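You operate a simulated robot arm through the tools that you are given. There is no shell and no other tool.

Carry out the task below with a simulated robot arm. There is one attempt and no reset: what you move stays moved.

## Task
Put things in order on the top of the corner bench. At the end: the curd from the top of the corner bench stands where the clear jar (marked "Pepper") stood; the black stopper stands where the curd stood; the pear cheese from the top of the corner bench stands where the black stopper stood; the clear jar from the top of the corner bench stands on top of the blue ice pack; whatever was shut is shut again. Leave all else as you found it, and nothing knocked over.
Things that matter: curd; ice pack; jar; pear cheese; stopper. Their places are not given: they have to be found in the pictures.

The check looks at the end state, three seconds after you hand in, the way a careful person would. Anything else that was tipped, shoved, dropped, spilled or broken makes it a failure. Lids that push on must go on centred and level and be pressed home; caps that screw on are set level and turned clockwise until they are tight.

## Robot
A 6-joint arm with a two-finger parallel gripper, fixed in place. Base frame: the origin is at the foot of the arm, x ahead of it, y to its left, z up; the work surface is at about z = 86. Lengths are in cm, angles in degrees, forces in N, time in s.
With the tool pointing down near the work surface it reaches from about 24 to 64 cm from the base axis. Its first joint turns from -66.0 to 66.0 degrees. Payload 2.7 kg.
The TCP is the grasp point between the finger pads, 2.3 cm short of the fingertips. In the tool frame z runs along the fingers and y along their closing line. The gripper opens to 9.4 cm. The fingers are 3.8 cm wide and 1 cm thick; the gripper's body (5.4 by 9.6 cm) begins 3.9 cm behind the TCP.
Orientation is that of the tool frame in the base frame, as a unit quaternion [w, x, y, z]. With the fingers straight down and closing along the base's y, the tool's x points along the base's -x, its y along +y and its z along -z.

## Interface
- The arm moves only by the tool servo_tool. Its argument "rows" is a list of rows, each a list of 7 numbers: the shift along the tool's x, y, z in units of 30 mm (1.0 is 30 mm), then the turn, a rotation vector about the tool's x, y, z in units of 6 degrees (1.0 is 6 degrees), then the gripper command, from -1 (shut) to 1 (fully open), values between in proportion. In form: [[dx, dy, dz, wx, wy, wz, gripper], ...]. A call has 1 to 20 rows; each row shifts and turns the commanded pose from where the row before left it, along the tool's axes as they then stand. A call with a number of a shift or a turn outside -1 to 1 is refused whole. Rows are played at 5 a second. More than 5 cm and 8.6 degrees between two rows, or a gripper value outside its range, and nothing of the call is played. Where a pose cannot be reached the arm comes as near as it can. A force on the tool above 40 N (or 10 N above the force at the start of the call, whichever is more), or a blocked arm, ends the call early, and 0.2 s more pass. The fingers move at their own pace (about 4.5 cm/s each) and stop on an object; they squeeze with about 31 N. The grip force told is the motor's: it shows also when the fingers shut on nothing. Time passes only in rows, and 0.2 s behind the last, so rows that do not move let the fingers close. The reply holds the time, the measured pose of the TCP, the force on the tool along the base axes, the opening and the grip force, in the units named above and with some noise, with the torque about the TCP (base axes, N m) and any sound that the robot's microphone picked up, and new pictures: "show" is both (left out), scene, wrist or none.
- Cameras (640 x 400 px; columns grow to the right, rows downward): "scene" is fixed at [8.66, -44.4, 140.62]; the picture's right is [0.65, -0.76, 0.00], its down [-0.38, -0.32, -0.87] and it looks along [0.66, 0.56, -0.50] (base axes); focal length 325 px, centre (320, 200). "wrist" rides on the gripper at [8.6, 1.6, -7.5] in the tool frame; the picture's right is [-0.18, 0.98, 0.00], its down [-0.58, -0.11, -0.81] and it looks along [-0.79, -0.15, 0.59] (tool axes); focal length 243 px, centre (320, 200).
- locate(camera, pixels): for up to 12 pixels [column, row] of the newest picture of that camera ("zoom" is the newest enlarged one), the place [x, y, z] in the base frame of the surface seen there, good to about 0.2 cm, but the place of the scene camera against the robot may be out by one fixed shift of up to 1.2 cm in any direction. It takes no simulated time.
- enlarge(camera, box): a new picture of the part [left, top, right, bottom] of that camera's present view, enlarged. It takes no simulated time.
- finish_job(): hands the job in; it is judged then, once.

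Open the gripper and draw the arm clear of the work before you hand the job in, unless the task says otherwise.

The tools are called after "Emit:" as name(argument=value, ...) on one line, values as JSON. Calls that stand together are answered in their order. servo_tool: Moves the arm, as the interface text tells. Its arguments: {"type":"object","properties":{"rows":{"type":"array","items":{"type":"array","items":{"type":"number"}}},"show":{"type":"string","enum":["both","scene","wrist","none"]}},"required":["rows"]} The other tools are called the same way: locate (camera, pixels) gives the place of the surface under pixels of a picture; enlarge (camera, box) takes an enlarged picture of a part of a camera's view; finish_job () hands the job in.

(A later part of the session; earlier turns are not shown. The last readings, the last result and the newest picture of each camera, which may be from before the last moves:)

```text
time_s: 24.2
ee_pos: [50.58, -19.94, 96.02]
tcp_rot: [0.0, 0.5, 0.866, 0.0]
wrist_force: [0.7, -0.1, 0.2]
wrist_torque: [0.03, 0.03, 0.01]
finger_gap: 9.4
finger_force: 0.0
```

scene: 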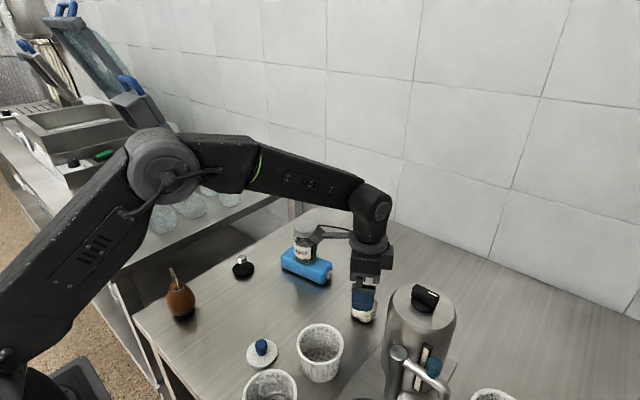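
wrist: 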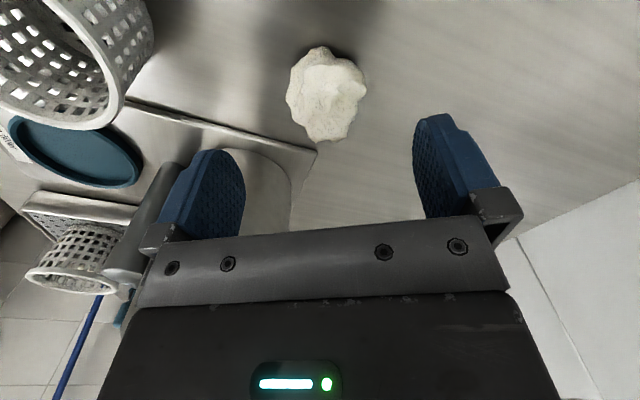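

The curd lies between the fingers at (326,95). I check its extents once more from this height.

Emit:
locate(camera="wrist", pixels=[[288, 95], [365, 82], [320, 48], [325, 138], [326, 95], [293, 70], [355, 62], [298, 118], [352, 115], [340, 137]])

```text
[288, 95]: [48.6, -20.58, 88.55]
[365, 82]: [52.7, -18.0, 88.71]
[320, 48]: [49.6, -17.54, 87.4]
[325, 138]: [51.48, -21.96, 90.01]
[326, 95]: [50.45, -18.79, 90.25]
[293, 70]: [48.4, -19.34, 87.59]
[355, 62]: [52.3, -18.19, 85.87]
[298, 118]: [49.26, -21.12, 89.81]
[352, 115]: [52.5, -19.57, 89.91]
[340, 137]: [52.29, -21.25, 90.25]
```

Curd centre is about 0.3 cm further along the closing axis; I shift that much, descend to z≈88.6 and close.

Emit:
servo_tool(rows=[[0, 0.1, 0.4, 0, 0, 0, 1], [0, 0, 0.6, 0, 0, 0, 1], [0, 0, 0.6, 0, 0, 0, 1], [0, 0, 0.5, 0, 0, 0, 1], [0, 0, 0.36, 0, 0, 0, 1], [0, 0, 0, 0, 0, 0, 1], [0, 0, 0, 0, 0, 0, 0.3], [0, 0, 0, 0, 0, 0, -1], [0, 0, 0, 0, 0, 0, -1], [0, 0, 0, 0, 0, 0, -1], [0, 0, 0, 0, 0, 0, -1], [0, 0, 0, 0, 0, 0, -1]])

```text
time_s: 26.8
ee_pos: [50.99, -19.64, 88.52]
tcp_rot: [0.0, 0.5, 0.866, 0.0]
wrist_force: [0.6, -0.7, -0.8]
wrist_torque: [-0.02, 0.01, -0.03]
finger_gap: 5.48
finger_force: 31.1
```

scene: 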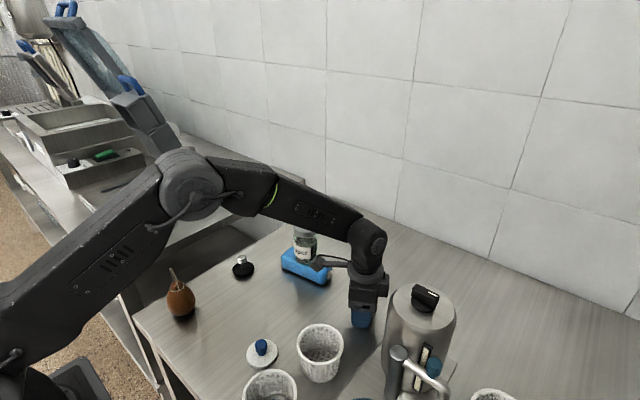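
wrist: 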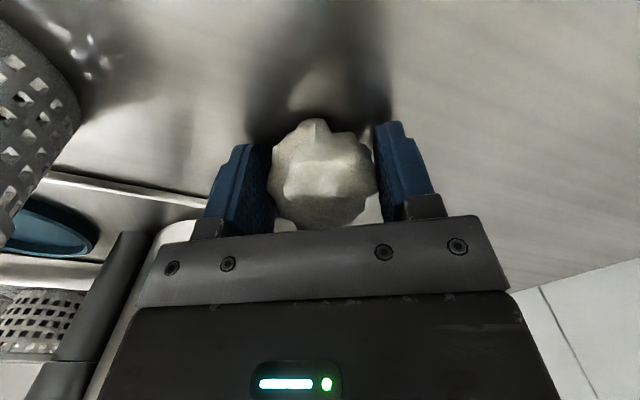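

The curd is gripped (5.5 cm, 31 N). I lift it straight up and check the hold.

Emit:
servo_tool(rows=[[0, 0, -0.15, 0, 0, 0, -1], [0, 0, -0.4, 0, 0, 0, -1], [0, 0, -0.7, 0, 0, 0, -1], [0, 0, -0.9, 0, 0, 0, -1], [0, 0, -0.9, 0, 0, 0, -1], [0, 0, -0.9, 0, 0, 0, -1], [0, 0, -0.7, 0, 0, 0, -1], [0, 0, -0.35, 0, 0, 0, -1], [0, 0, 0, 0, 0, 0, -1]])

```text
time_s: 28.8
ee_pos: [51.0, -19.71, 103.56]
tcp_rot: [0.0, 0.5, 0.866, -0.001]
wrist_force: [0.3, 0.0, -0.8]
wrist_torque: [0.01, 0.02, -0.01]
finger_gap: 5.5
finger_force: 30.9
```

scene: 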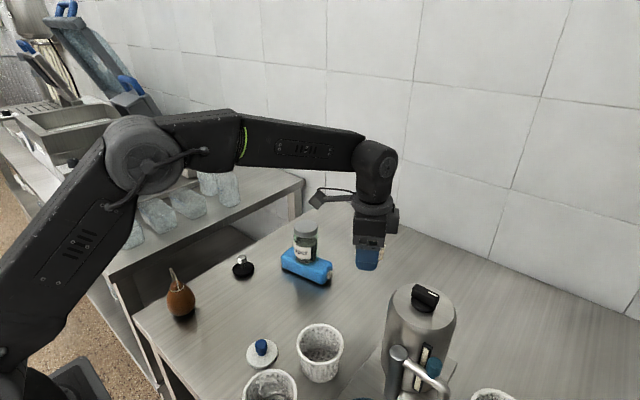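
wrist: 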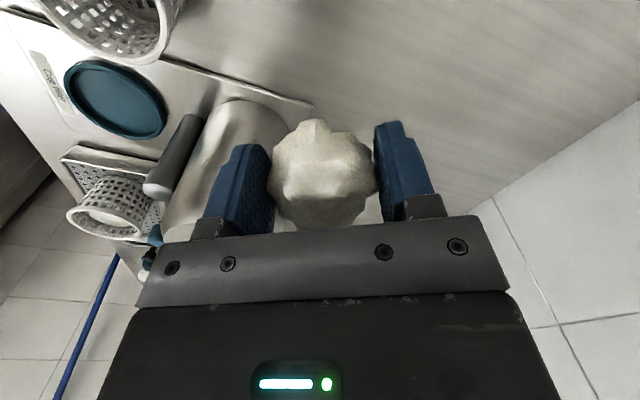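

The curd is held steady. I turn the tool by −72° and carry the curd over to the jar's old spot at (34.65, 0.0).

Emit:
servo_tool(rows=[[0, 0, 0, 0, 0, -1, -1], [0, 0, 0, 0, 0, -1, -1], [0, 0, 0, 0, 0, -1, -1], [0, 0, 0, 0, 0, -1, -1], [0, 0, 0, 0, 0, -1, -1], [0, 0, 0, 0, 0, -1, -1], [0, 0, 0, 0, 0, -1, -1], [0, 0, 0, 0, 0, -1, -1], [0, 0, 0, 0, 0, -1, -1], [0, 0, 0, 0, 0, -1, -1], [0, 0, 0, 0, 0, -1, -1], [0, 0, 0, 0, 0, -1, -1], [0, 0, 0, 0, 0, 0, -1]], show="none")

Emit:
servo_tool(rows=[[0.2, 0.38, 0, 0, 0, 0, -1], [0.393, 0.759, 0, 0, 0, 0, -1], [0.393, 0.759, 0, 0, 0, 0, -1], [0.393, 0.759, 0, 0, 0, 0, -1], [0.393, 0.759, 0, 0, 0, 0, -1], [0.393, 0.759, 0, 0, 0, 0, -1], [0.393, 0.759, 0, 0, 0, 0, -1], [0.393, 0.759, 0, 0, 0, 0, -1], [0.393, 0.759, 0, 0, 0, 0, -1], [0.393, 0.759, 0, 0, 0, 0, -1], [0.189, 0.379, 0, 0, 0, 0, -1], [0, 0, 0, 0, 0, 0, -1]])

```text
time_s: 31.6
ee_pos: [50.87, -19.79, 103.67]
tcp_rot: [0.0, -0.105, 0.994, 0.001]
wrist_force: [-0.5, 0.3, -1.3]
wrist_torque: [-0.01, 0.02, -0.04]
finger_gap: 5.48
finger_force: 31.1
```

```text
time_s: 34.2
ee_pos: [34.7, 0.18, 103.65]
tcp_rot: [0.0, -0.104, 0.995, -0.001]
wrist_force: [-0.4, -0.4, -0.5]
wrist_torque: [0.0, 0.03, 0.0]
finger_gap: 5.46
finger_force: 30.9
```

scene: 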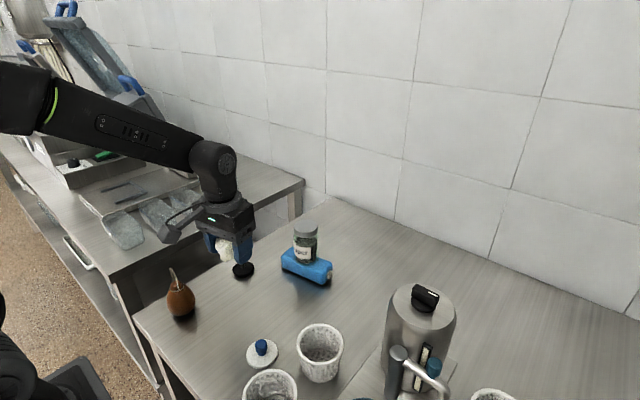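
wrist: 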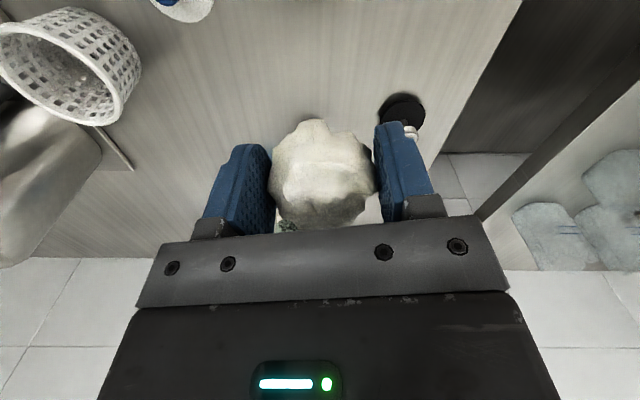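

The curd hangs over the spot at (34.7, 0.1). I lower it to half a centimetre above the bench.

Emit:
servo_tool(rows=[[0, 0, 0.4, 0, 0, 0, -1], [0, 0, 0.8, 0, 0, 0, -1], [0, 0, 0.8, 0, 0, 0, -1], [0, 0, 0.8, 0, 0, 0, -1], [0, 0, 0.8, 0, 0, 0, -1], [0, 0, 0.6, 0, 0, 0, -1], [0, 0, 0.4, 0, 0, 0, -1], [0, 0, 0.2, 0, 0, 0, -1], [0, 0, 0, 0, 0, 0, -1]])

```text
time_s: 36.2
ee_pos: [34.66, 0.13, 89.16]
tcp_rot: [0.0, -0.104, 0.995, 0.001]
wrist_force: [-0.3, -0.4, -0.7]
wrist_torque: [0.01, 0.02, -0.03]
finger_gap: 5.45
finger_force: 31.4
```

scene: 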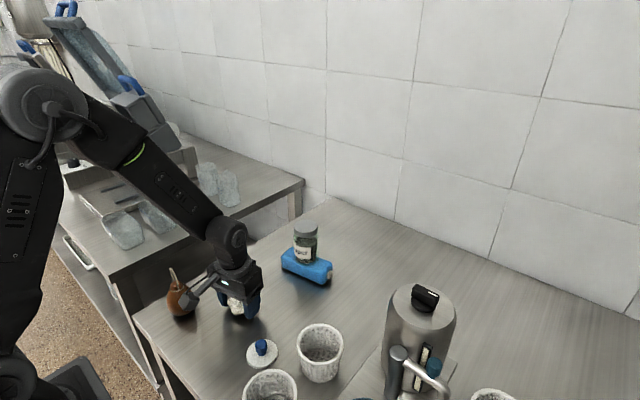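
wrist: 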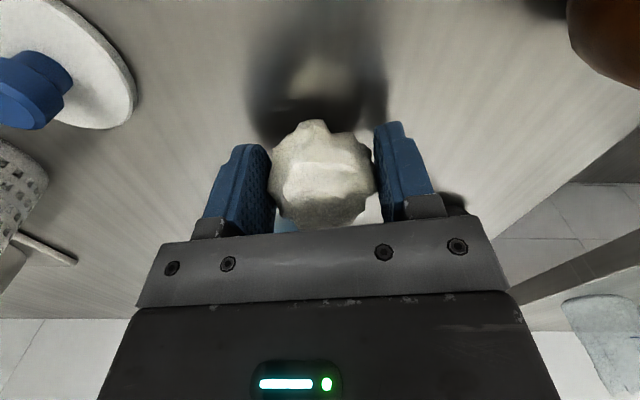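

I lower the rest in fine steps and watch the force.

Emit:
servo_tool(rows=[[0, 0, 0.05, 0, 0, 0, -1], [0, 0, 0.05, 0, 0, 0, -1], [0, 0, 0.04, 0, 0, 0, -1], [0, 0, 0.03, 0, 0, 0, -1], [0, 0, 0, 0, 0, 0, -1]], show="none")

```text
time_s: 37.4
ee_pos: [34.63, 0.12, 88.74]
tcp_rot: [-0.001, -0.105, 0.994, 0.0]
wrist_force: [-1.1, -0.9, -1.3]
wrist_torque: [0.04, -0.03, 0.01]
finger_gap: 5.48
finger_force: 31.2
```

Emit:
servo_tool(rows=[[0, 0, 0.025, 0, 0, 0, -1], [0, 0, 0.02, 0, 0, 0, -1], [0, 0, 0, 0, 0, 0, -1]], show="none")

```text
time_s: 38.2
ee_pos: [34.65, 0.18, 88.65]
tcp_rot: [0.0, -0.104, 0.995, 0.0]
wrist_force: [-0.3, 0.7, 0.1]
wrist_torque: [0.01, -0.02, -0.01]
finger_gap: 5.47
finger_force: 31.7
```

The pose is at the pickup height (88.6) with the weight just coming off, so the curd is down. I open gently.

Emit:
servo_tool(rows=[[0, 0, 0, 0, 0, 0, 0.22], [0, 0, 0, 0, 0, 0, 0.3], [0, 0, 0, 0, 0, 0, 0.5], [0, 0, 0, 0, 0, 0, 0.8], [0, 0, 0, 0, 0, 0, 1], [0, 0, 0, 0, 0, 0, 1]])

```text
time_s: 39.6
ee_pos: [34.78, 0.05, 88.5]
tcp_rot: [-0.001, -0.104, 0.995, 0.0]
wrist_force: [-0.3, -0.7, 0.0]
wrist_torque: [0.0, 0.01, -0.03]
finger_gap: 9.4
finger_force: 0.2
```

scene: 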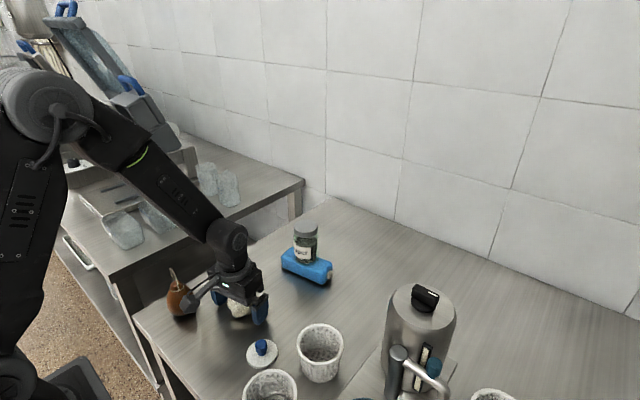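
wrist: 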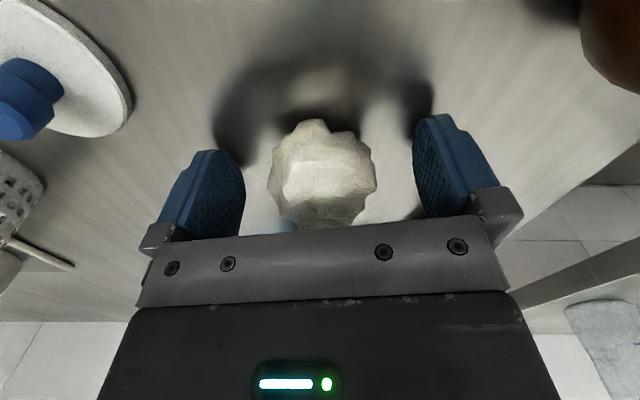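

The curd stays put. I rise straight up and check the scene.

Emit:
servo_tool(rows=[[0, 0, -0.3, 0, 0, 0, 1], [0, 0, -0.6, 0, 0, 0, 1], [0, 0, -0.9, 0, 0, 0, 1], [0, 0, -0.9, 0, 0, 0, 1], [0, 0, -0.9, 0, 0, 0, 1], [0, 0, -0.9, 0, 0, 0, 1], [0, 0, -0.5, 0, 0, 0, 1], [0, 0, 0, 0, 0, 0, 1]])

Emit:
enlarge(camera="scene", box=[150, 235, 350, 360])

```text
time_s: 41.4
ee_pos: [34.7, 0.02, 103.57]
tcp_rot: [0.0, -0.105, 0.994, 0.0]
wrist_force: [0.1, 0.4, 0.3]
wrist_torque: [0.01, 0.0, -0.01]
finger_gap: 9.4
finger_force: 0.1
```

scene: 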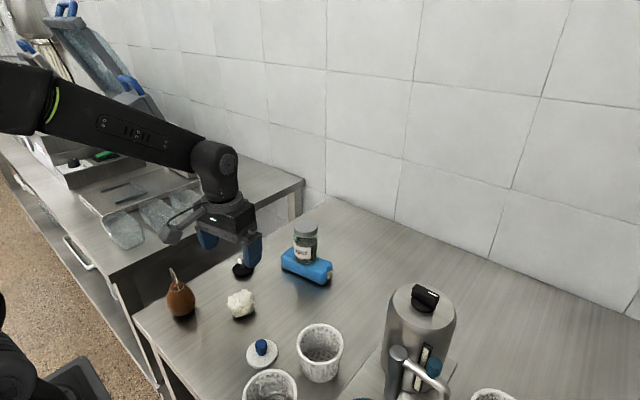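
wrist: 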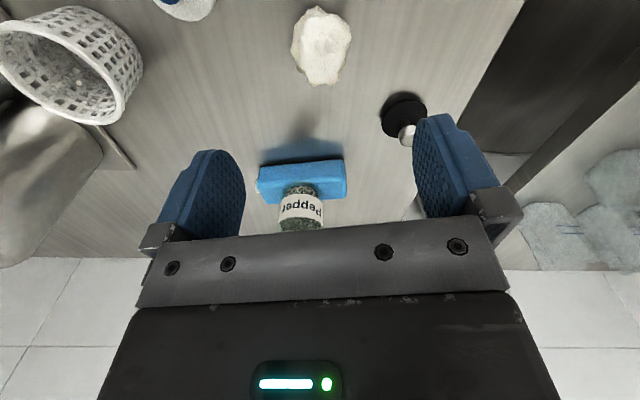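

```text
3.20 times, centred on (250, 298) of scene
```

zoom: 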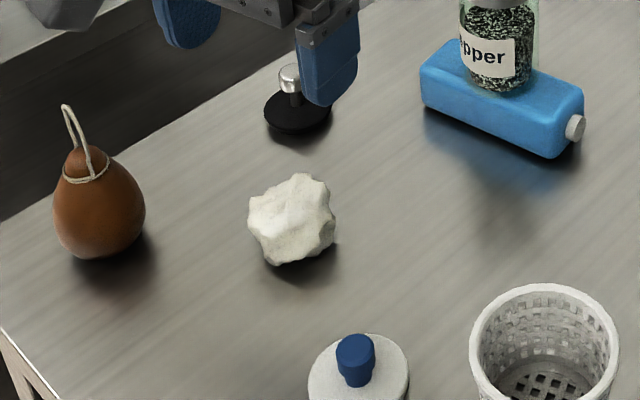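

The curd stands where the jar was. I straighten the yaw and move toward the stopper, keeping height, to see it properly.

Emit:
servo_tool(rows=[[0, 0, 0, 0, 0, 1, 1], [0, 0, 0, 0, 0, 1, 1], [-0.446, 0.707, 0, 0, 0, 0, 1], [-0.446, 0.707, 0, 0, 0, 0, 1], [-0.446, 0.707, 0, 0, 0, 0, 1], [-0.446, 0.706, 0, 0, 0, 0, 1], [0, 0, 0, 0, 0, 0, 1]])

Emit:
enlarge(camera="wrist", box=[240, 0, 420, 120])

```text
time_s: 43.0
ee_pos: [40.01, 8.49, 103.51]
tcp_rot: [0.0, 0.0, 1.0, 0.0]
wrist_force: [-0.2, -0.2, -0.5]
wrist_torque: [0.04, 0.04, 0.02]
finger_gap: 9.4
finger_force: 0.1
```

scene: 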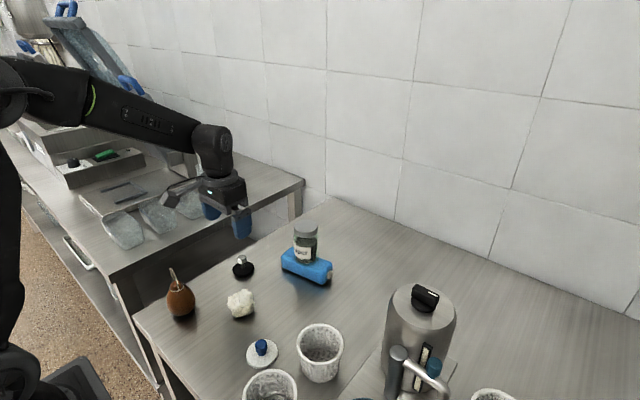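
wrist: 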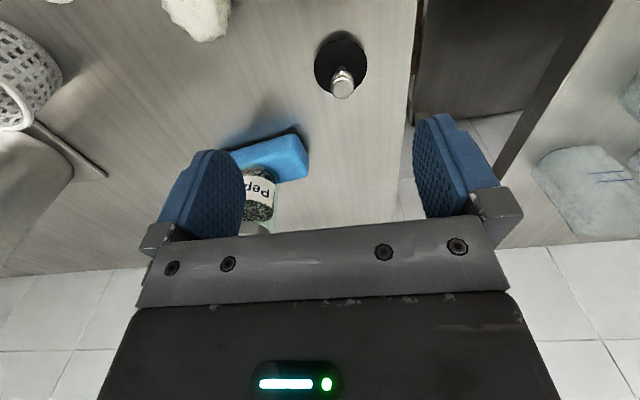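

```text
3.33 times, centred on (330, 60) of wrist
```

zoom: 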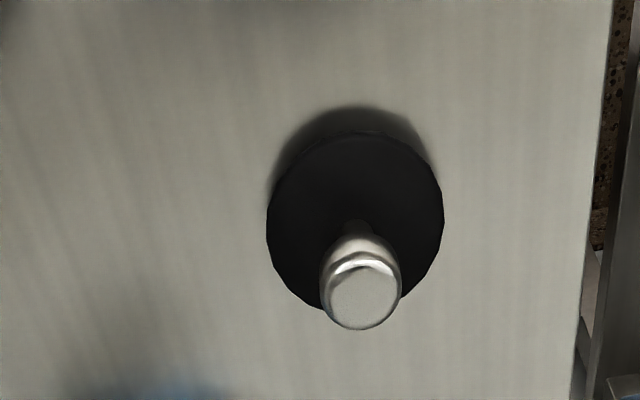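

The stopper's disc and knob are clear in the zoom (disc centre ~(355,222), knob top ~(362,298)). I locate them.

Emit:
locate(camera="zoom", pixels=[[362, 300], [332, 295], [395, 290], [362, 325], [362, 250], [274, 228], [437, 215], [355, 139], [308, 298], [420, 280], [345, 200], [330, 180]])

```text
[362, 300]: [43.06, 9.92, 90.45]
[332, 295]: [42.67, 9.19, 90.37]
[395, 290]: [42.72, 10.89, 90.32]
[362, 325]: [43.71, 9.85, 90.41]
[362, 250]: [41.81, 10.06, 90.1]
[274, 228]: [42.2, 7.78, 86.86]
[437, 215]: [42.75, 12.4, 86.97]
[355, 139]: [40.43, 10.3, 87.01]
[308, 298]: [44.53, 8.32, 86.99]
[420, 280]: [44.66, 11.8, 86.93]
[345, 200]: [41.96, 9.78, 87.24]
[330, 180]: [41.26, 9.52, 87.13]
```

Wrist reading gives the stopper's centre near (42.85, 10.05), knob top z 90.45. I cross-check with an enlarged scene view.

Emit:
enlarge(camera="scene", box=[215, 245, 275, 290])

```text
8.89 times, centred on (245, 268) of scene
```

zoom: 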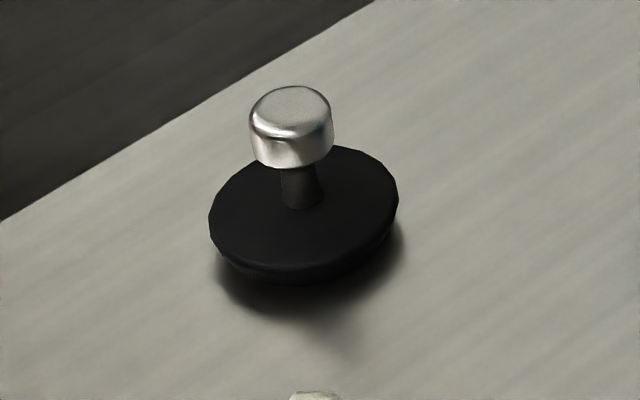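

Emit:
locate(camera="zoom", pixels=[[291, 106], [256, 118], [328, 108], [214, 222], [395, 196], [340, 150], [270, 262], [300, 200], [291, 150], [260, 150], [325, 145], [300, 278]])

```text
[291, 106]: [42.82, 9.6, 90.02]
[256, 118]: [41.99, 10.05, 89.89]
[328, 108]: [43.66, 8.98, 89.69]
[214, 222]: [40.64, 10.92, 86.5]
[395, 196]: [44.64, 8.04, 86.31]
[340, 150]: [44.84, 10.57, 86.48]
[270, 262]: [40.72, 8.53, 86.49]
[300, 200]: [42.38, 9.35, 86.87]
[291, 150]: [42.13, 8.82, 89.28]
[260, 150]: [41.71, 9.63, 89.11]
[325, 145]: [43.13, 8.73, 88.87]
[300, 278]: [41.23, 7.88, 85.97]
```

Scene and wrist agree within a few millimetres on (42.8, 10.0) for the stopper. I move over it and down to z≈95, then check centring.

Emit:
servo_tool(rows=[[-0.467, 0.25, 0.2, 0, 0, 0, 1], [-0.466, 0.25, 0.4, 0, 0, 0, 1], [0, 0, 0.8, 0, 0, 0, 1], [0, 0, 0.8, 0, 0, 0, 1], [0, 0, 0.66, 0, 0, 0, 1], [0, 0, 0, 0, 0, 0, 1]])

Emit:
enlarge(camera="wrist", box=[200, 40, 480, 220])

```text
time_s: 44.4
ee_pos: [42.61, 10.19, 94.92]
tcp_rot: [0.0, 0.0, 1.0, -0.001]
wrist_force: [-0.3, 0.5, -0.6]
wrist_torque: [0.01, 0.03, 0.01]
finger_gap: 9.41
finger_force: 0.0
```

scene: 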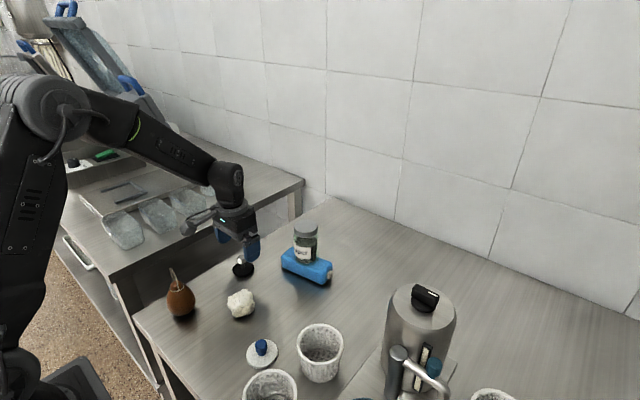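
wrist: 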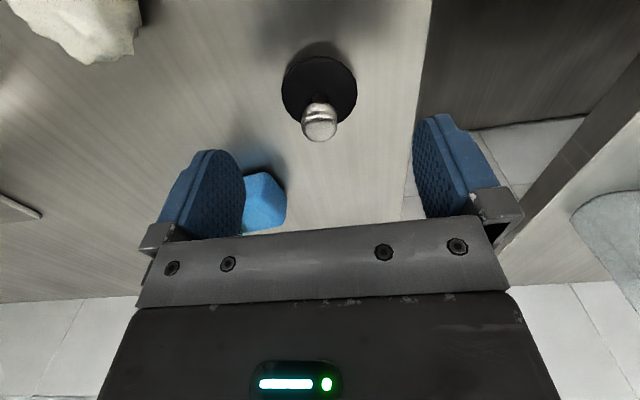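

```text
2.22 times, centred on (340, 130) of wrist
```

zoom: 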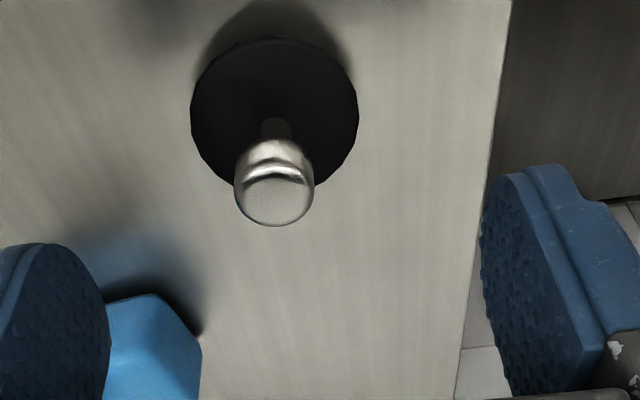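

Emit:
locate(camera="zoom", pixels=[[274, 203], [240, 190], [308, 185], [276, 222], [276, 150], [196, 115], [354, 110], [272, 42], [215, 165], [340, 160], [262, 90], [276, 178]])

```text
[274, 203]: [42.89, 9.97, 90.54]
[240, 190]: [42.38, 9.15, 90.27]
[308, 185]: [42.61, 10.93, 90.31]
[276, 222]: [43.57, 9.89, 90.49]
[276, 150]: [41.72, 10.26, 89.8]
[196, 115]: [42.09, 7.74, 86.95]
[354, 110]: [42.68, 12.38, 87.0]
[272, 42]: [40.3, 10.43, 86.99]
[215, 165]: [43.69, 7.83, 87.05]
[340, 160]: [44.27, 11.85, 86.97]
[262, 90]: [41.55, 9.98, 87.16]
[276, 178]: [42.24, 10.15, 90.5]
```

The stopper's axis is at (42.7, 10.05), right under the TCP. I descend to z≈89.7 and close on the knob.

Emit:
servo_tool(rows=[[0.02, 0.01, 0.4, 0, 0, 0, 1], [0, 0, 0.5, 0, 0, 0, 1], [0, 0, 0.5, 0, 0, 0, 1], [0, 0, 0.3, 0, 0, 0, 1], [0, 0, 0.065, 0, 0, 0, 1], [0, 0, 0, 0, 0, 0, 0.3], [0, 0, 0, 0, 0, 0, -0.2], [0, 0, 0, 0, 0, 0, -1], [0, 0, 0, 0, 0, 0, -1], [0, 0, 0, 0, 0, 0, -1], [0, 0, 0, 0, 0, 0, -1], [0, 0, 0, 0, 0, 0, -1]])

```text
time_s: 47.0
ee_pos: [42.79, 10.22, 89.72]
tcp_rot: [0.0, 0.001, 1.0, 0.0]
wrist_force: [-0.2, -2.3, 2.0]
wrist_torque: [0.02, 0.01, 0.01]
finger_gap: 2.02
finger_force: 31.0
```

scene: 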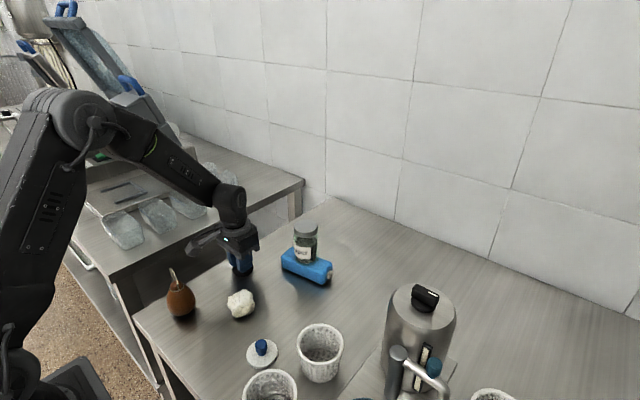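
wrist: 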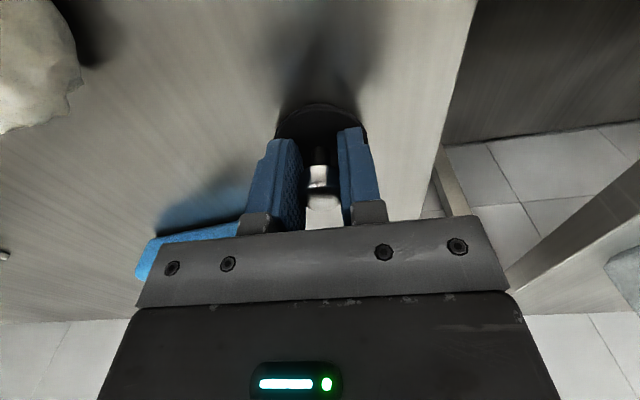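

The knob is gripped (gap 2.0 cm). I lift gently and watch the force.

Emit:
servo_tool(rows=[[0, 0, -0.1, 0, 0, 0, -1], [0, 0, -0.2, 0, 0, 0, -1], [0, 0, -0.4, 0, 0, 0, -1], [0, 0, -0.6, 0, 0, 0, -1], [0, 0, 0, 0, 0, 0, -1]])

```text
time_s: 48.2
ee_pos: [42.67, 9.96, 93.52]
tcp_rot: [-0.001, 0.0, 1.0, 0.0]
wrist_force: [0.4, -0.2, -0.2]
wrist_torque: [0.01, 0.0, -0.01]
finger_gap: 2.07
finger_force: 30.9
```

scene: 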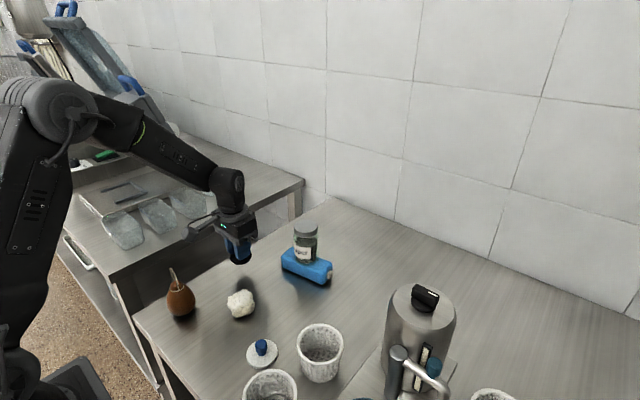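
wrist: 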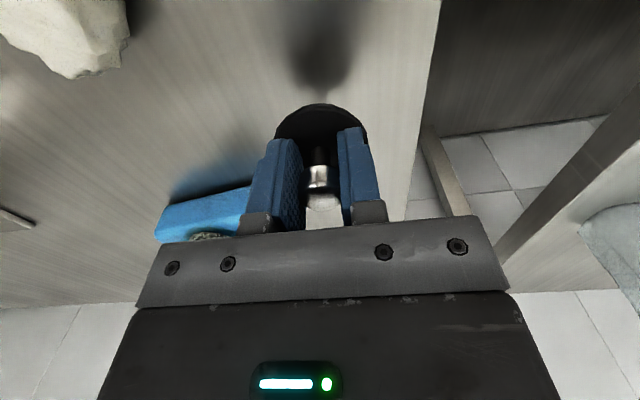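

The stopper is lifted cleanly. I raise it well above the jar's height and carry it over to the curd's old spot near (50.75, −19.9).

Emit:
servo_tool(rows=[[0, 0, -0.5, 0, 0, 0, -1], [0, 0, -0.9, 0, 0, 0, -1], [0, 0, -0.9, 0, 0, 0, -1], [0, 0, -0.9, 0, 0, 0, -1], [0, 0, -0.9, 0, 0, 0, -1], [0, 0, -0.9, 0, 0, 0, -1], [0, 0, -0.667, 0, 0, 0, -1], [-0.1, -0.4, 0, 0, 0, 0, -1], [-0.2225, -0.8314, 0, 0, 0, 0, -1], [-0.2225, -0.8314, 0, 0, 0, 0, -1], [-0.2225, -0.8314, 0, 0, 0, 0, -1], [-0.2225, -0.8314, 0, 0, 0, 0, -1], [-0.2225, -0.8314, 0, 0, 0, 0, -1], [-0.2225, -0.8314, 0, 0, 0, 0, -1], [-0.2225, -0.8314, 0, 0, 0, 0, -1], [-0.2225, -0.8314, 0, 0, 0, 0, -1], [-0.2225, -0.8314, 0, 0, 0, 0, -1], [-0.2225, -0.8314, 0, 0, 0, 0, -1], [-0.2225, -0.8314, 0, 0, 0, 0, -1], [-0.1225, -0.4314, 0, 0, 0, 0, -1]], show="none")

Emit:
servo_tool(rows=[[0, 0, 0, 0, 0, 1, -1], [0, 0, 0, 0, 0, 1, -1], [0, 0, 0, 0, 0, 1, -1], [0, 0, 0, 0, 0, 1, -1], [0, 0, 0, 0, 0, 1, -1], [0, 0, 0, 0, 0, 1, -1], [0, 0, 0, 0, 0, 1, -1], [0, 0, 0, 0, 0, 1, -1], [0, 0, 0, 0, 0, 1, -1], [0, 0, 0, 0, 0, 1, -1], [0, 0, 0, 0, 0, 0, -1]])

```text
time_s: 52.4
ee_pos: [50.82, -19.82, 110.58]
tcp_rot: [0.0, -0.001, 1.0, 0.001]
wrist_force: [0.4, 0.2, -1.2]
wrist_torque: [0.01, 0.01, 0.02]
finger_gap: 2.05
finger_force: 31.1
```

```text
time_s: 54.8
ee_pos: [50.68, -19.71, 110.64]
tcp_rot: [0.0, 0.5, 0.866, 0.0]
wrist_force: [-0.2, -0.4, -0.9]
wrist_torque: [0.0, 0.01, 0.01]
finger_gap: 2.07
finger_force: 31.6
```

scene: 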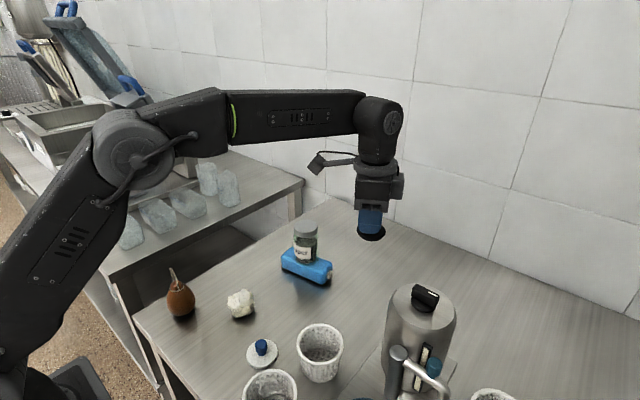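
wrist: 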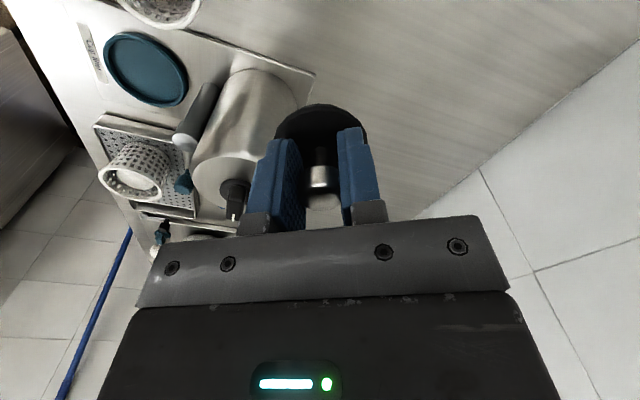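

The stopper is above the target spot. I lower it to about 0.5 cm above the bench.

Emit:
servo_tool(rows=[[0, 0, 0.5, 0, 0, 0, -1], [0, 0, 0.9, 0, 0, 0, -1], [0, 0, 0.9, 0, 0, 0, -1], [0, 0, 0.9, 0, 0, 0, -1], [0, 0, 0.9, 0, 0, 0, -1], [0, 0, 0.9, 0, 0, 0, -1], [0, 0, 0.8, 0, 0, 0, -1], [0, 0, 0.6, 0, 0, 0, -1], [0, 0, 0.3, 0, 0, 0, -1], [0, 0, 0.1, 0, 0, 0, -1], [0, 0, 0, 0, 0, 0, -1]])

Emit:
enlarge(camera="scene", box=[320, 250, 420, 340])

```text
time_s: 57.2
ee_pos: [50.81, -19.79, 90.09]
tcp_rot: [0.0, 0.5, 0.866, 0.001]
wrist_force: [-0.7, 0.6, -1.0]
wrist_torque: [-0.01, 0.03, -0.02]
finger_gap: 2.03
finger_force: 31.0
```

scene: 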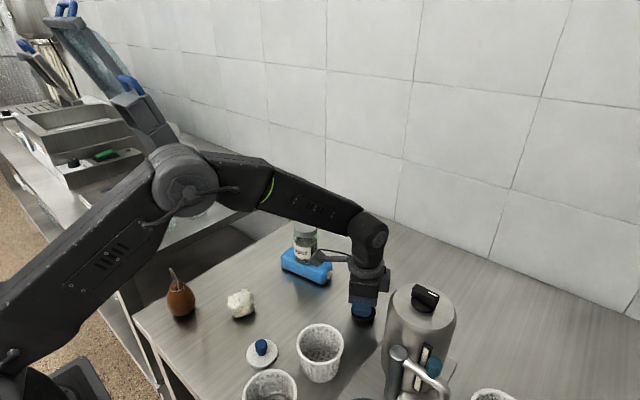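
wrist: 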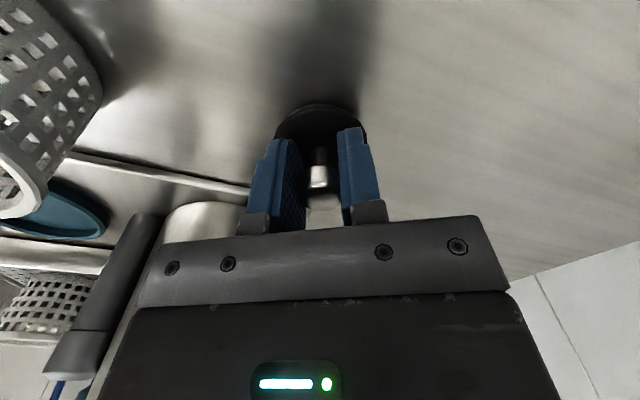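

```text
4.44 times, centred on (370, 295) of scene
```

zoom: 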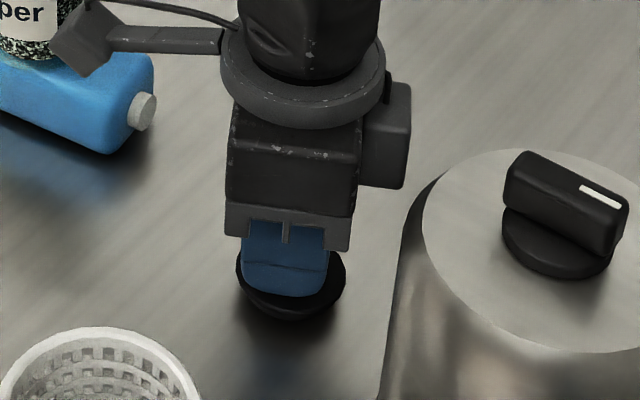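

I lower the last bit in fine steps.

Emit:
servo_tool(rows=[[0, 0, 0.05, 0, 0, 0, -1], [0, 0, 0.05, 0, 0, 0, -1], [0, 0, 0.04, 0, 0, 0, -1], [0, 0, 0.02, 0, 0, 0, -1], [0, 0, 0, 0, 0, 0, -1]], show="none")

```text
time_s: 58.4
ee_pos: [50.87, -19.81, 89.61]
tcp_rot: [0.0, 0.5, 0.866, 0.0]
wrist_force: [0.2, 0.3, 1.0]
wrist_torque: [0.04, -0.03, 0.02]
finger_gap: 2.05
finger_force: 31.0
```

The weight is off (force +1 N), so the stopper is on the bench. I open gently and check.

Emit:
servo_tool(rows=[[0, 0, 0.008, 0, 0, 0, -1], [0, 0, 0, 0, 0, 0, -0.5], [0, 0, 0, 0, 0, 0, -0.35], [0, 0, 0, 0, 0, 0, 0], [0, 0, 0, 0, 0, 0, 0.5], [0, 0, 0, 0, 0, 0, 1], [0, 0, 0, 0, 0, 0, 1]])

```text
time_s: 60.0
ee_pos: [50.75, -19.78, 89.59]
tcp_rot: [0.0, 0.5, 0.866, 0.0]
wrist_force: [-0.7, -0.4, -0.2]
wrist_torque: [-0.01, 0.0, 0.01]
finger_gap: 9.41
finger_force: 0.1
```

scene: 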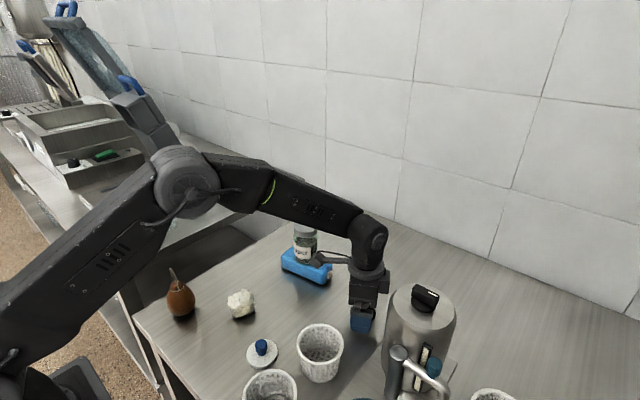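
wrist: 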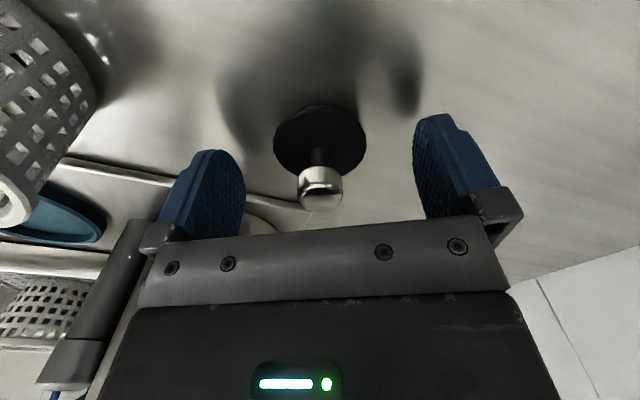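

The stopper stands upright. I rise straight up and then check the scene.

Emit:
servo_tool(rows=[[0, 0, -0.3, 0, 0, 0, 1], [0, 0, -0.6, 0, 0, 0, 1], [0, 0, -0.9, 0, 0, 0, 1], [0, 0, -0.9, 0, 0, 0, 1], [0, 0, -0.9, 0, 0, 0, 1], [0, 0, -0.9, 0, 0, 0, 1], [0, 0, -0.9, 0, 0, 0, 1], [0, 0, -0.6, 0, 0, 0, 1], [0, 0, 0, 0, 0, 0, 1]])

Emit:
enlarge(camera="scene", box=[330, 280, 400, 335])

```text
time_s: 62.0
ee_pos: [50.9, -19.87, 107.75]
tcp_rot: [0.0, 0.5, 0.866, 0.0]
wrist_force: [0.2, 0.5, 0.6]
wrist_torque: [0.0, 0.0, -0.03]
finger_gap: 9.42
finger_force: 0.0
```

scene: 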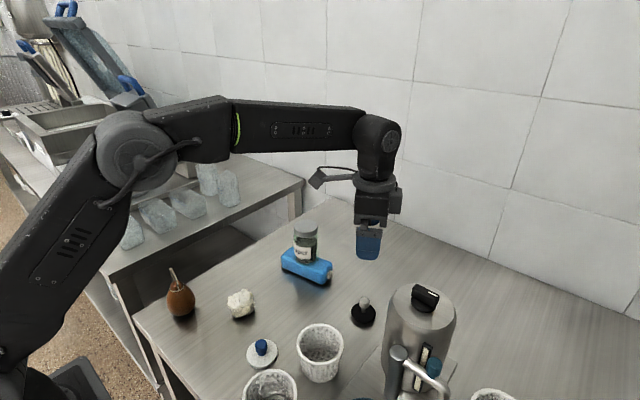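
wrist: 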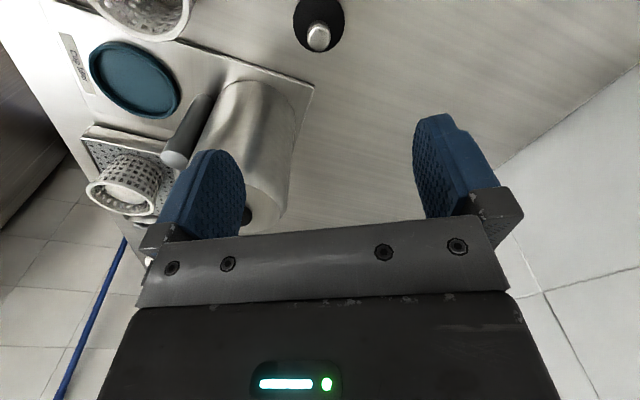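

```text
7.27 times, centred on (365, 308) of scene
```

zoom: 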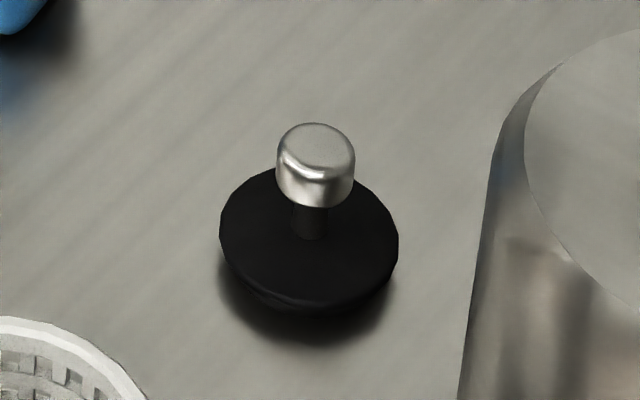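

The stopper stands where the curd was. Now the pear: I turn the tool to yaw +18° and carry the open gripper high over toward it.

Emit:
servo_tool(rows=[[0, 0, 0, 0, 0, -1, 1], [0, 0, 0, 0, 0, -1, 1], [0, 0, 0, 0, 0, -1, 1], [0, 0, 0, 0, 0, -1, 1], [0, 0, 0, 0, 0, -1, 1], [0, 0, 0, 0, 0, -1, 1], [0, 0, 0, 0, 0, -1, 1], [0, 0, 0, 0, 0, -1, 1], [0, 0, 0, 0, 0, -1, 1], [0, 0, 0, 0, 0, -1, 1], [0, 0, 0, 0, 0, -1, 1], [0, 0, 0, 0, 0, -1, 1], [0, 0, 0, 0, 0, -1, 1]], show="none")

Emit:
servo_tool(rows=[[0.301, 0.782, 0, 0, 0, 0, 1], [0.301, 0.782, 0, 0, 0, 0, 1], [0.301, 0.782, 0, 0, 0, 0, 1], [0.301, 0.782, 0, 0, 0, 0, 1], [0.301, 0.782, 0, 0, 0, 0, 1], [0.301, 0.782, 0, 0, 0, 0, 1], [0.301, 0.782, 0, 0, 0, 0, 1], [0.301, 0.782, 0, 0, 0, 0, 1], [0.301, 0.782, 0, 0, 0, 0, 1], [0.301, 0.782, 0, 0, 0, 0, 1], [0.301, 0.782, 0, 0, 0, 0, 1], [0.301, 0.782, 0, 0, 0, 0, 1], [0.301, 0.782, 0, 0, 0, 0, 1], [0.301, 0.782, 0, 0, 0, 0, 1], [0.296, 0.782, 0, 0, 0, 0, 1], [0, 0, 0, 0, 0, 0, 1]])

```text
time_s: 64.8
ee_pos: [50.86, -19.77, 107.6]
tcp_rot: [0.0, -0.157, 0.988, 0.001]
wrist_force: [-0.2, 0.2, -0.1]
wrist_torque: [-0.01, -0.01, -0.01]
finger_gap: 9.4
finger_force: 0.0
```

```text
time_s: 68.2
ee_pos: [27.09, 9.56, 107.71]
tcp_rot: [0.0, -0.156, 0.988, 0.0]
wrist_force: [0.5, -0.1, -1.0]
wrist_torque: [-0.03, -0.02, -0.05]
finger_gap: 9.39
finger_force: 0.1
```

scene: 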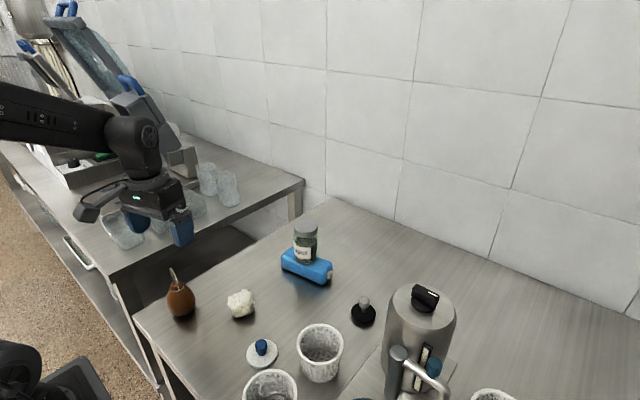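
wrist: 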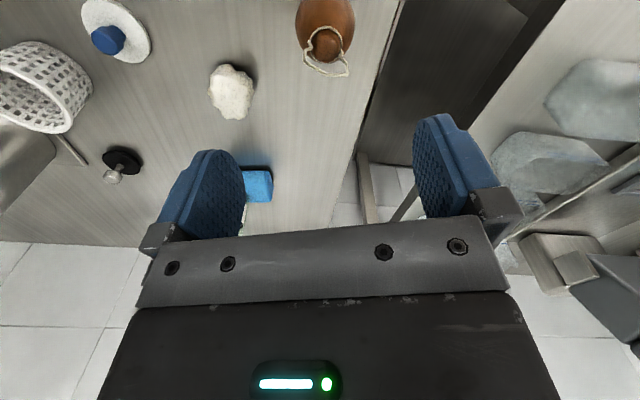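

The pear is visible at (325,30) with its loop. I enlarge it.

Emit:
enlarge(camera="wrist", box=[260, 0, 400, 90])

```text
4.44 times, centred on (330, 45) of wrist
```

zoom: 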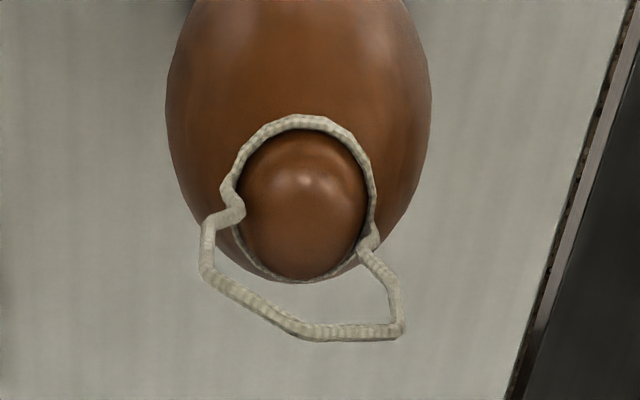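

The loop arches over the neck, with its plane roughly across the tool's y. I locate body sides, neck and loop points.

Emit:
locate(camera="zoom", pixels=[[170, 110], [427, 105], [305, 180], [245, 190], [365, 190], [205, 255], [398, 330], [305, 328], [232, 205], [370, 245], [300, 60], [305, 275]])

```text
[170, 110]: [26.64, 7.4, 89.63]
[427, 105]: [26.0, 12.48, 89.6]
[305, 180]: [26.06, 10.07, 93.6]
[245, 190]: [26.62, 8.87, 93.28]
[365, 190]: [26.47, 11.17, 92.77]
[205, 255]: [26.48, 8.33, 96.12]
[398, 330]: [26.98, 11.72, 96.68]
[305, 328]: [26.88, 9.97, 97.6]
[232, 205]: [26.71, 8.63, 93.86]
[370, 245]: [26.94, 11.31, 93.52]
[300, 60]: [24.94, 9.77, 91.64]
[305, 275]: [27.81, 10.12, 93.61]
```

The pear's axis is near (26.45, 9.9), body diameter ≈5.1, loop top z 97.6 standing across the radial direction. I tilt the tool 60° (fingers pointing toward the base) high above so palm and camera stay clear of the loop.

Emit:
servo_tool(rows=[[0, 0, 0, 0, 1, 0, 1], [0, 0, 0, 0, 1, 0, 1], [0, 0, 0, 0, 1, 0, 1], [0, 0, 0, 0, 1, 0, 1], [0, 0, 0, 0, 1, 0, 1], [0, 0, 0, 0, 1, 0, 1], [0, 0, 0, 0, 1, 0, 1], [0, 0, 0, 0, 1, 0, 1], [0, 0, 0, 0, 1, 0, 1], [0, 0, 0, 0, 1, 0, 1], [0, 0, 0, 0, 0, 0, 1]])

```text
time_s: 70.6
ee_pos: [27.19, 9.63, 107.66]
tcp_rot: [-0.495, -0.135, 0.855, -0.078]
wrist_force: [0.2, 0.3, 0.5]
wrist_torque: [0.01, 0.01, -0.02]
finger_gap: 9.39
finger_force: 0.0
```

scene: 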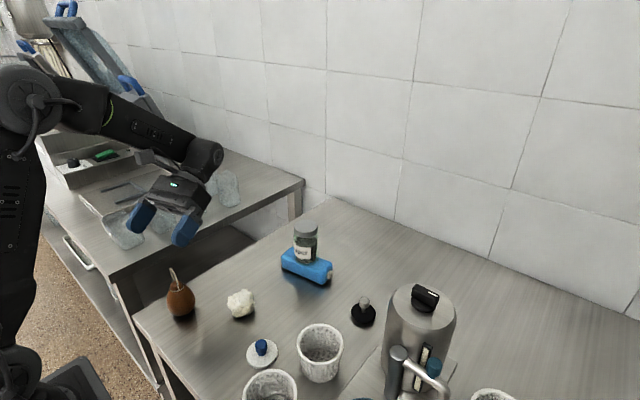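
wrist: 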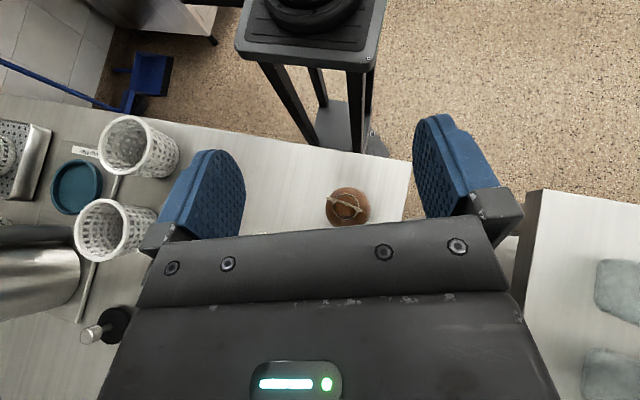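

The tilt worked; the camera now looks almost straight down with the pear at (348,207). I enlarge and locate it.

Emit:
enlarge(camera="wrist", box=[290, 165, 410, 240])

```text
5.33 times, centred on (350, 202) of wrist
```

zoom: 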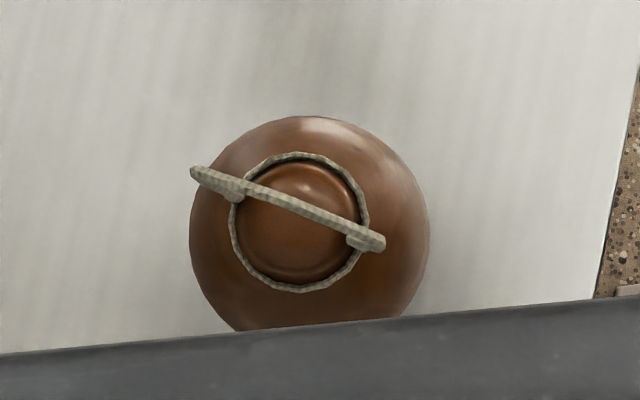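

Emit:
locate(camera="zoom", pixels=[[194, 240], [426, 235], [310, 121], [300, 225], [198, 174], [378, 242], [290, 206], [225, 145], [395, 155], [232, 230], [366, 225], [300, 288]])

```text
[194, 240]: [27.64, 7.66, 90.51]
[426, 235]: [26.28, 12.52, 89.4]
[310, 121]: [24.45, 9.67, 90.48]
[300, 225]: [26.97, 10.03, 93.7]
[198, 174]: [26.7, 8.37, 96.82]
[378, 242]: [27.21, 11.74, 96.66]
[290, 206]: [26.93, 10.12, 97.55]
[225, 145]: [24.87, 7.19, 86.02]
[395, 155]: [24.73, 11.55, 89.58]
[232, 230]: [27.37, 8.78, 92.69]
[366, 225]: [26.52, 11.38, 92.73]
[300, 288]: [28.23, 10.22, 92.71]
```

Top-down, the pear's axis is at about (26.95, 10.07). I descend vertically in the tilted pose, first to z≈97, with the pear centred between the fingers.

Emit:
servo_tool(rows=[[-0.622, 0.036, 0.35, 0, 0, 0, 1], [-0.622, 0.036, 0.35, 0, 0, 0, 1], [-0.622, 0.036, 0.35, 0, 0, 0, 1], [-0.622, 0.036, 0.35, 0, 0, 0, 1], [-0.622, 0.036, 0.348, 0, 0, 0, 1], [0, 0, 0, 0, 0, 0, 1]])

Emit:
enlarge(camera="scene", box=[100, 170, 260, 330])

```text
time_s: 72.0
ee_pos: [26.87, 10.14, 96.86]
tcp_rot: [-0.494, -0.135, 0.856, -0.078]
wrist_force: [-0.4, -0.3, -0.2]
wrist_torque: [-0.02, -0.01, 0.02]
finger_gap: 9.4
finger_force: 0.0
```

scene: 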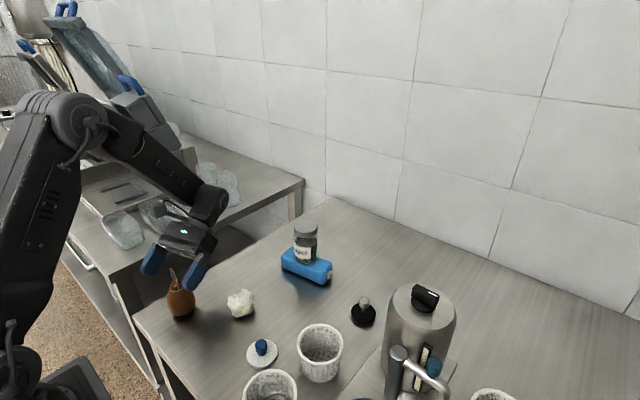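
wrist: 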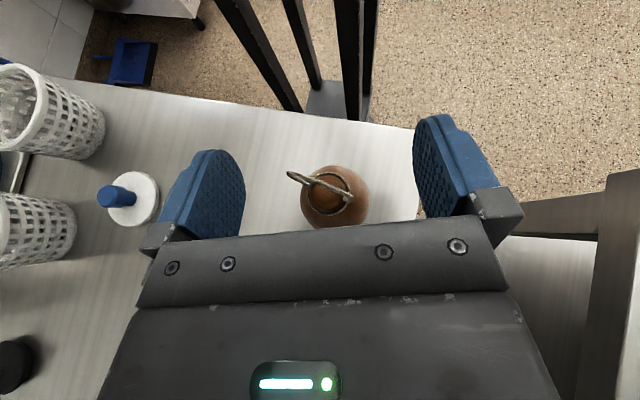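

```text
2.50 times, centred on (180, 250) of scene
```

zoom: 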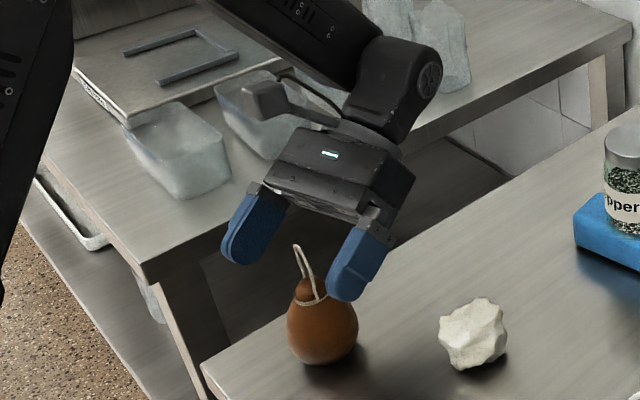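

The fingers straddle the pear with the loop between them and the camera well above. I re-locate the pear from this nearer view.

Emit:
enlarge(camera="wrist", box=[270, 140, 400, 235])

Emit:
locate(camera="wrist", pixels=[[303, 200], [369, 196], [338, 168], [327, 190], [292, 174], [351, 192], [312, 190], [348, 184], [330, 215], [325, 177], [362, 180], [340, 225]])

```text
4.21 times, centred on (335, 188) of wrist
```

zoom: 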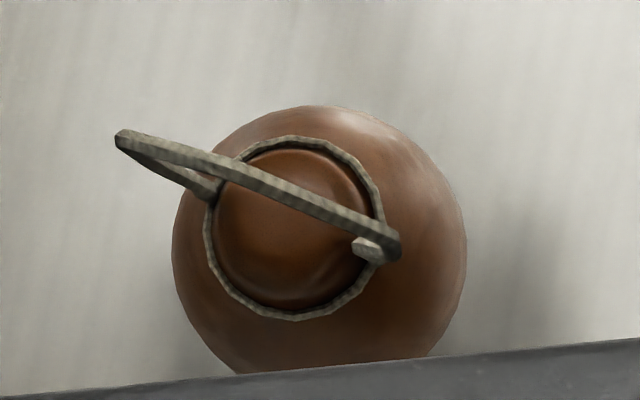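

```text
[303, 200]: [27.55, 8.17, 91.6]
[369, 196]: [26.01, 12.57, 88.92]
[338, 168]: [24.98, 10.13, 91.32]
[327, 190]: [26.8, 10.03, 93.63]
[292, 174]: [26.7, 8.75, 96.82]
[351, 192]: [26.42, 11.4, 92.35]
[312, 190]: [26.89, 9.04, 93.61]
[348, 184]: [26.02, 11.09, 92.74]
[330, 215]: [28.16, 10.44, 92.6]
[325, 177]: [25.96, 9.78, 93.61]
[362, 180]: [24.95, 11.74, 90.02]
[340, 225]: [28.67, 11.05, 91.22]
```

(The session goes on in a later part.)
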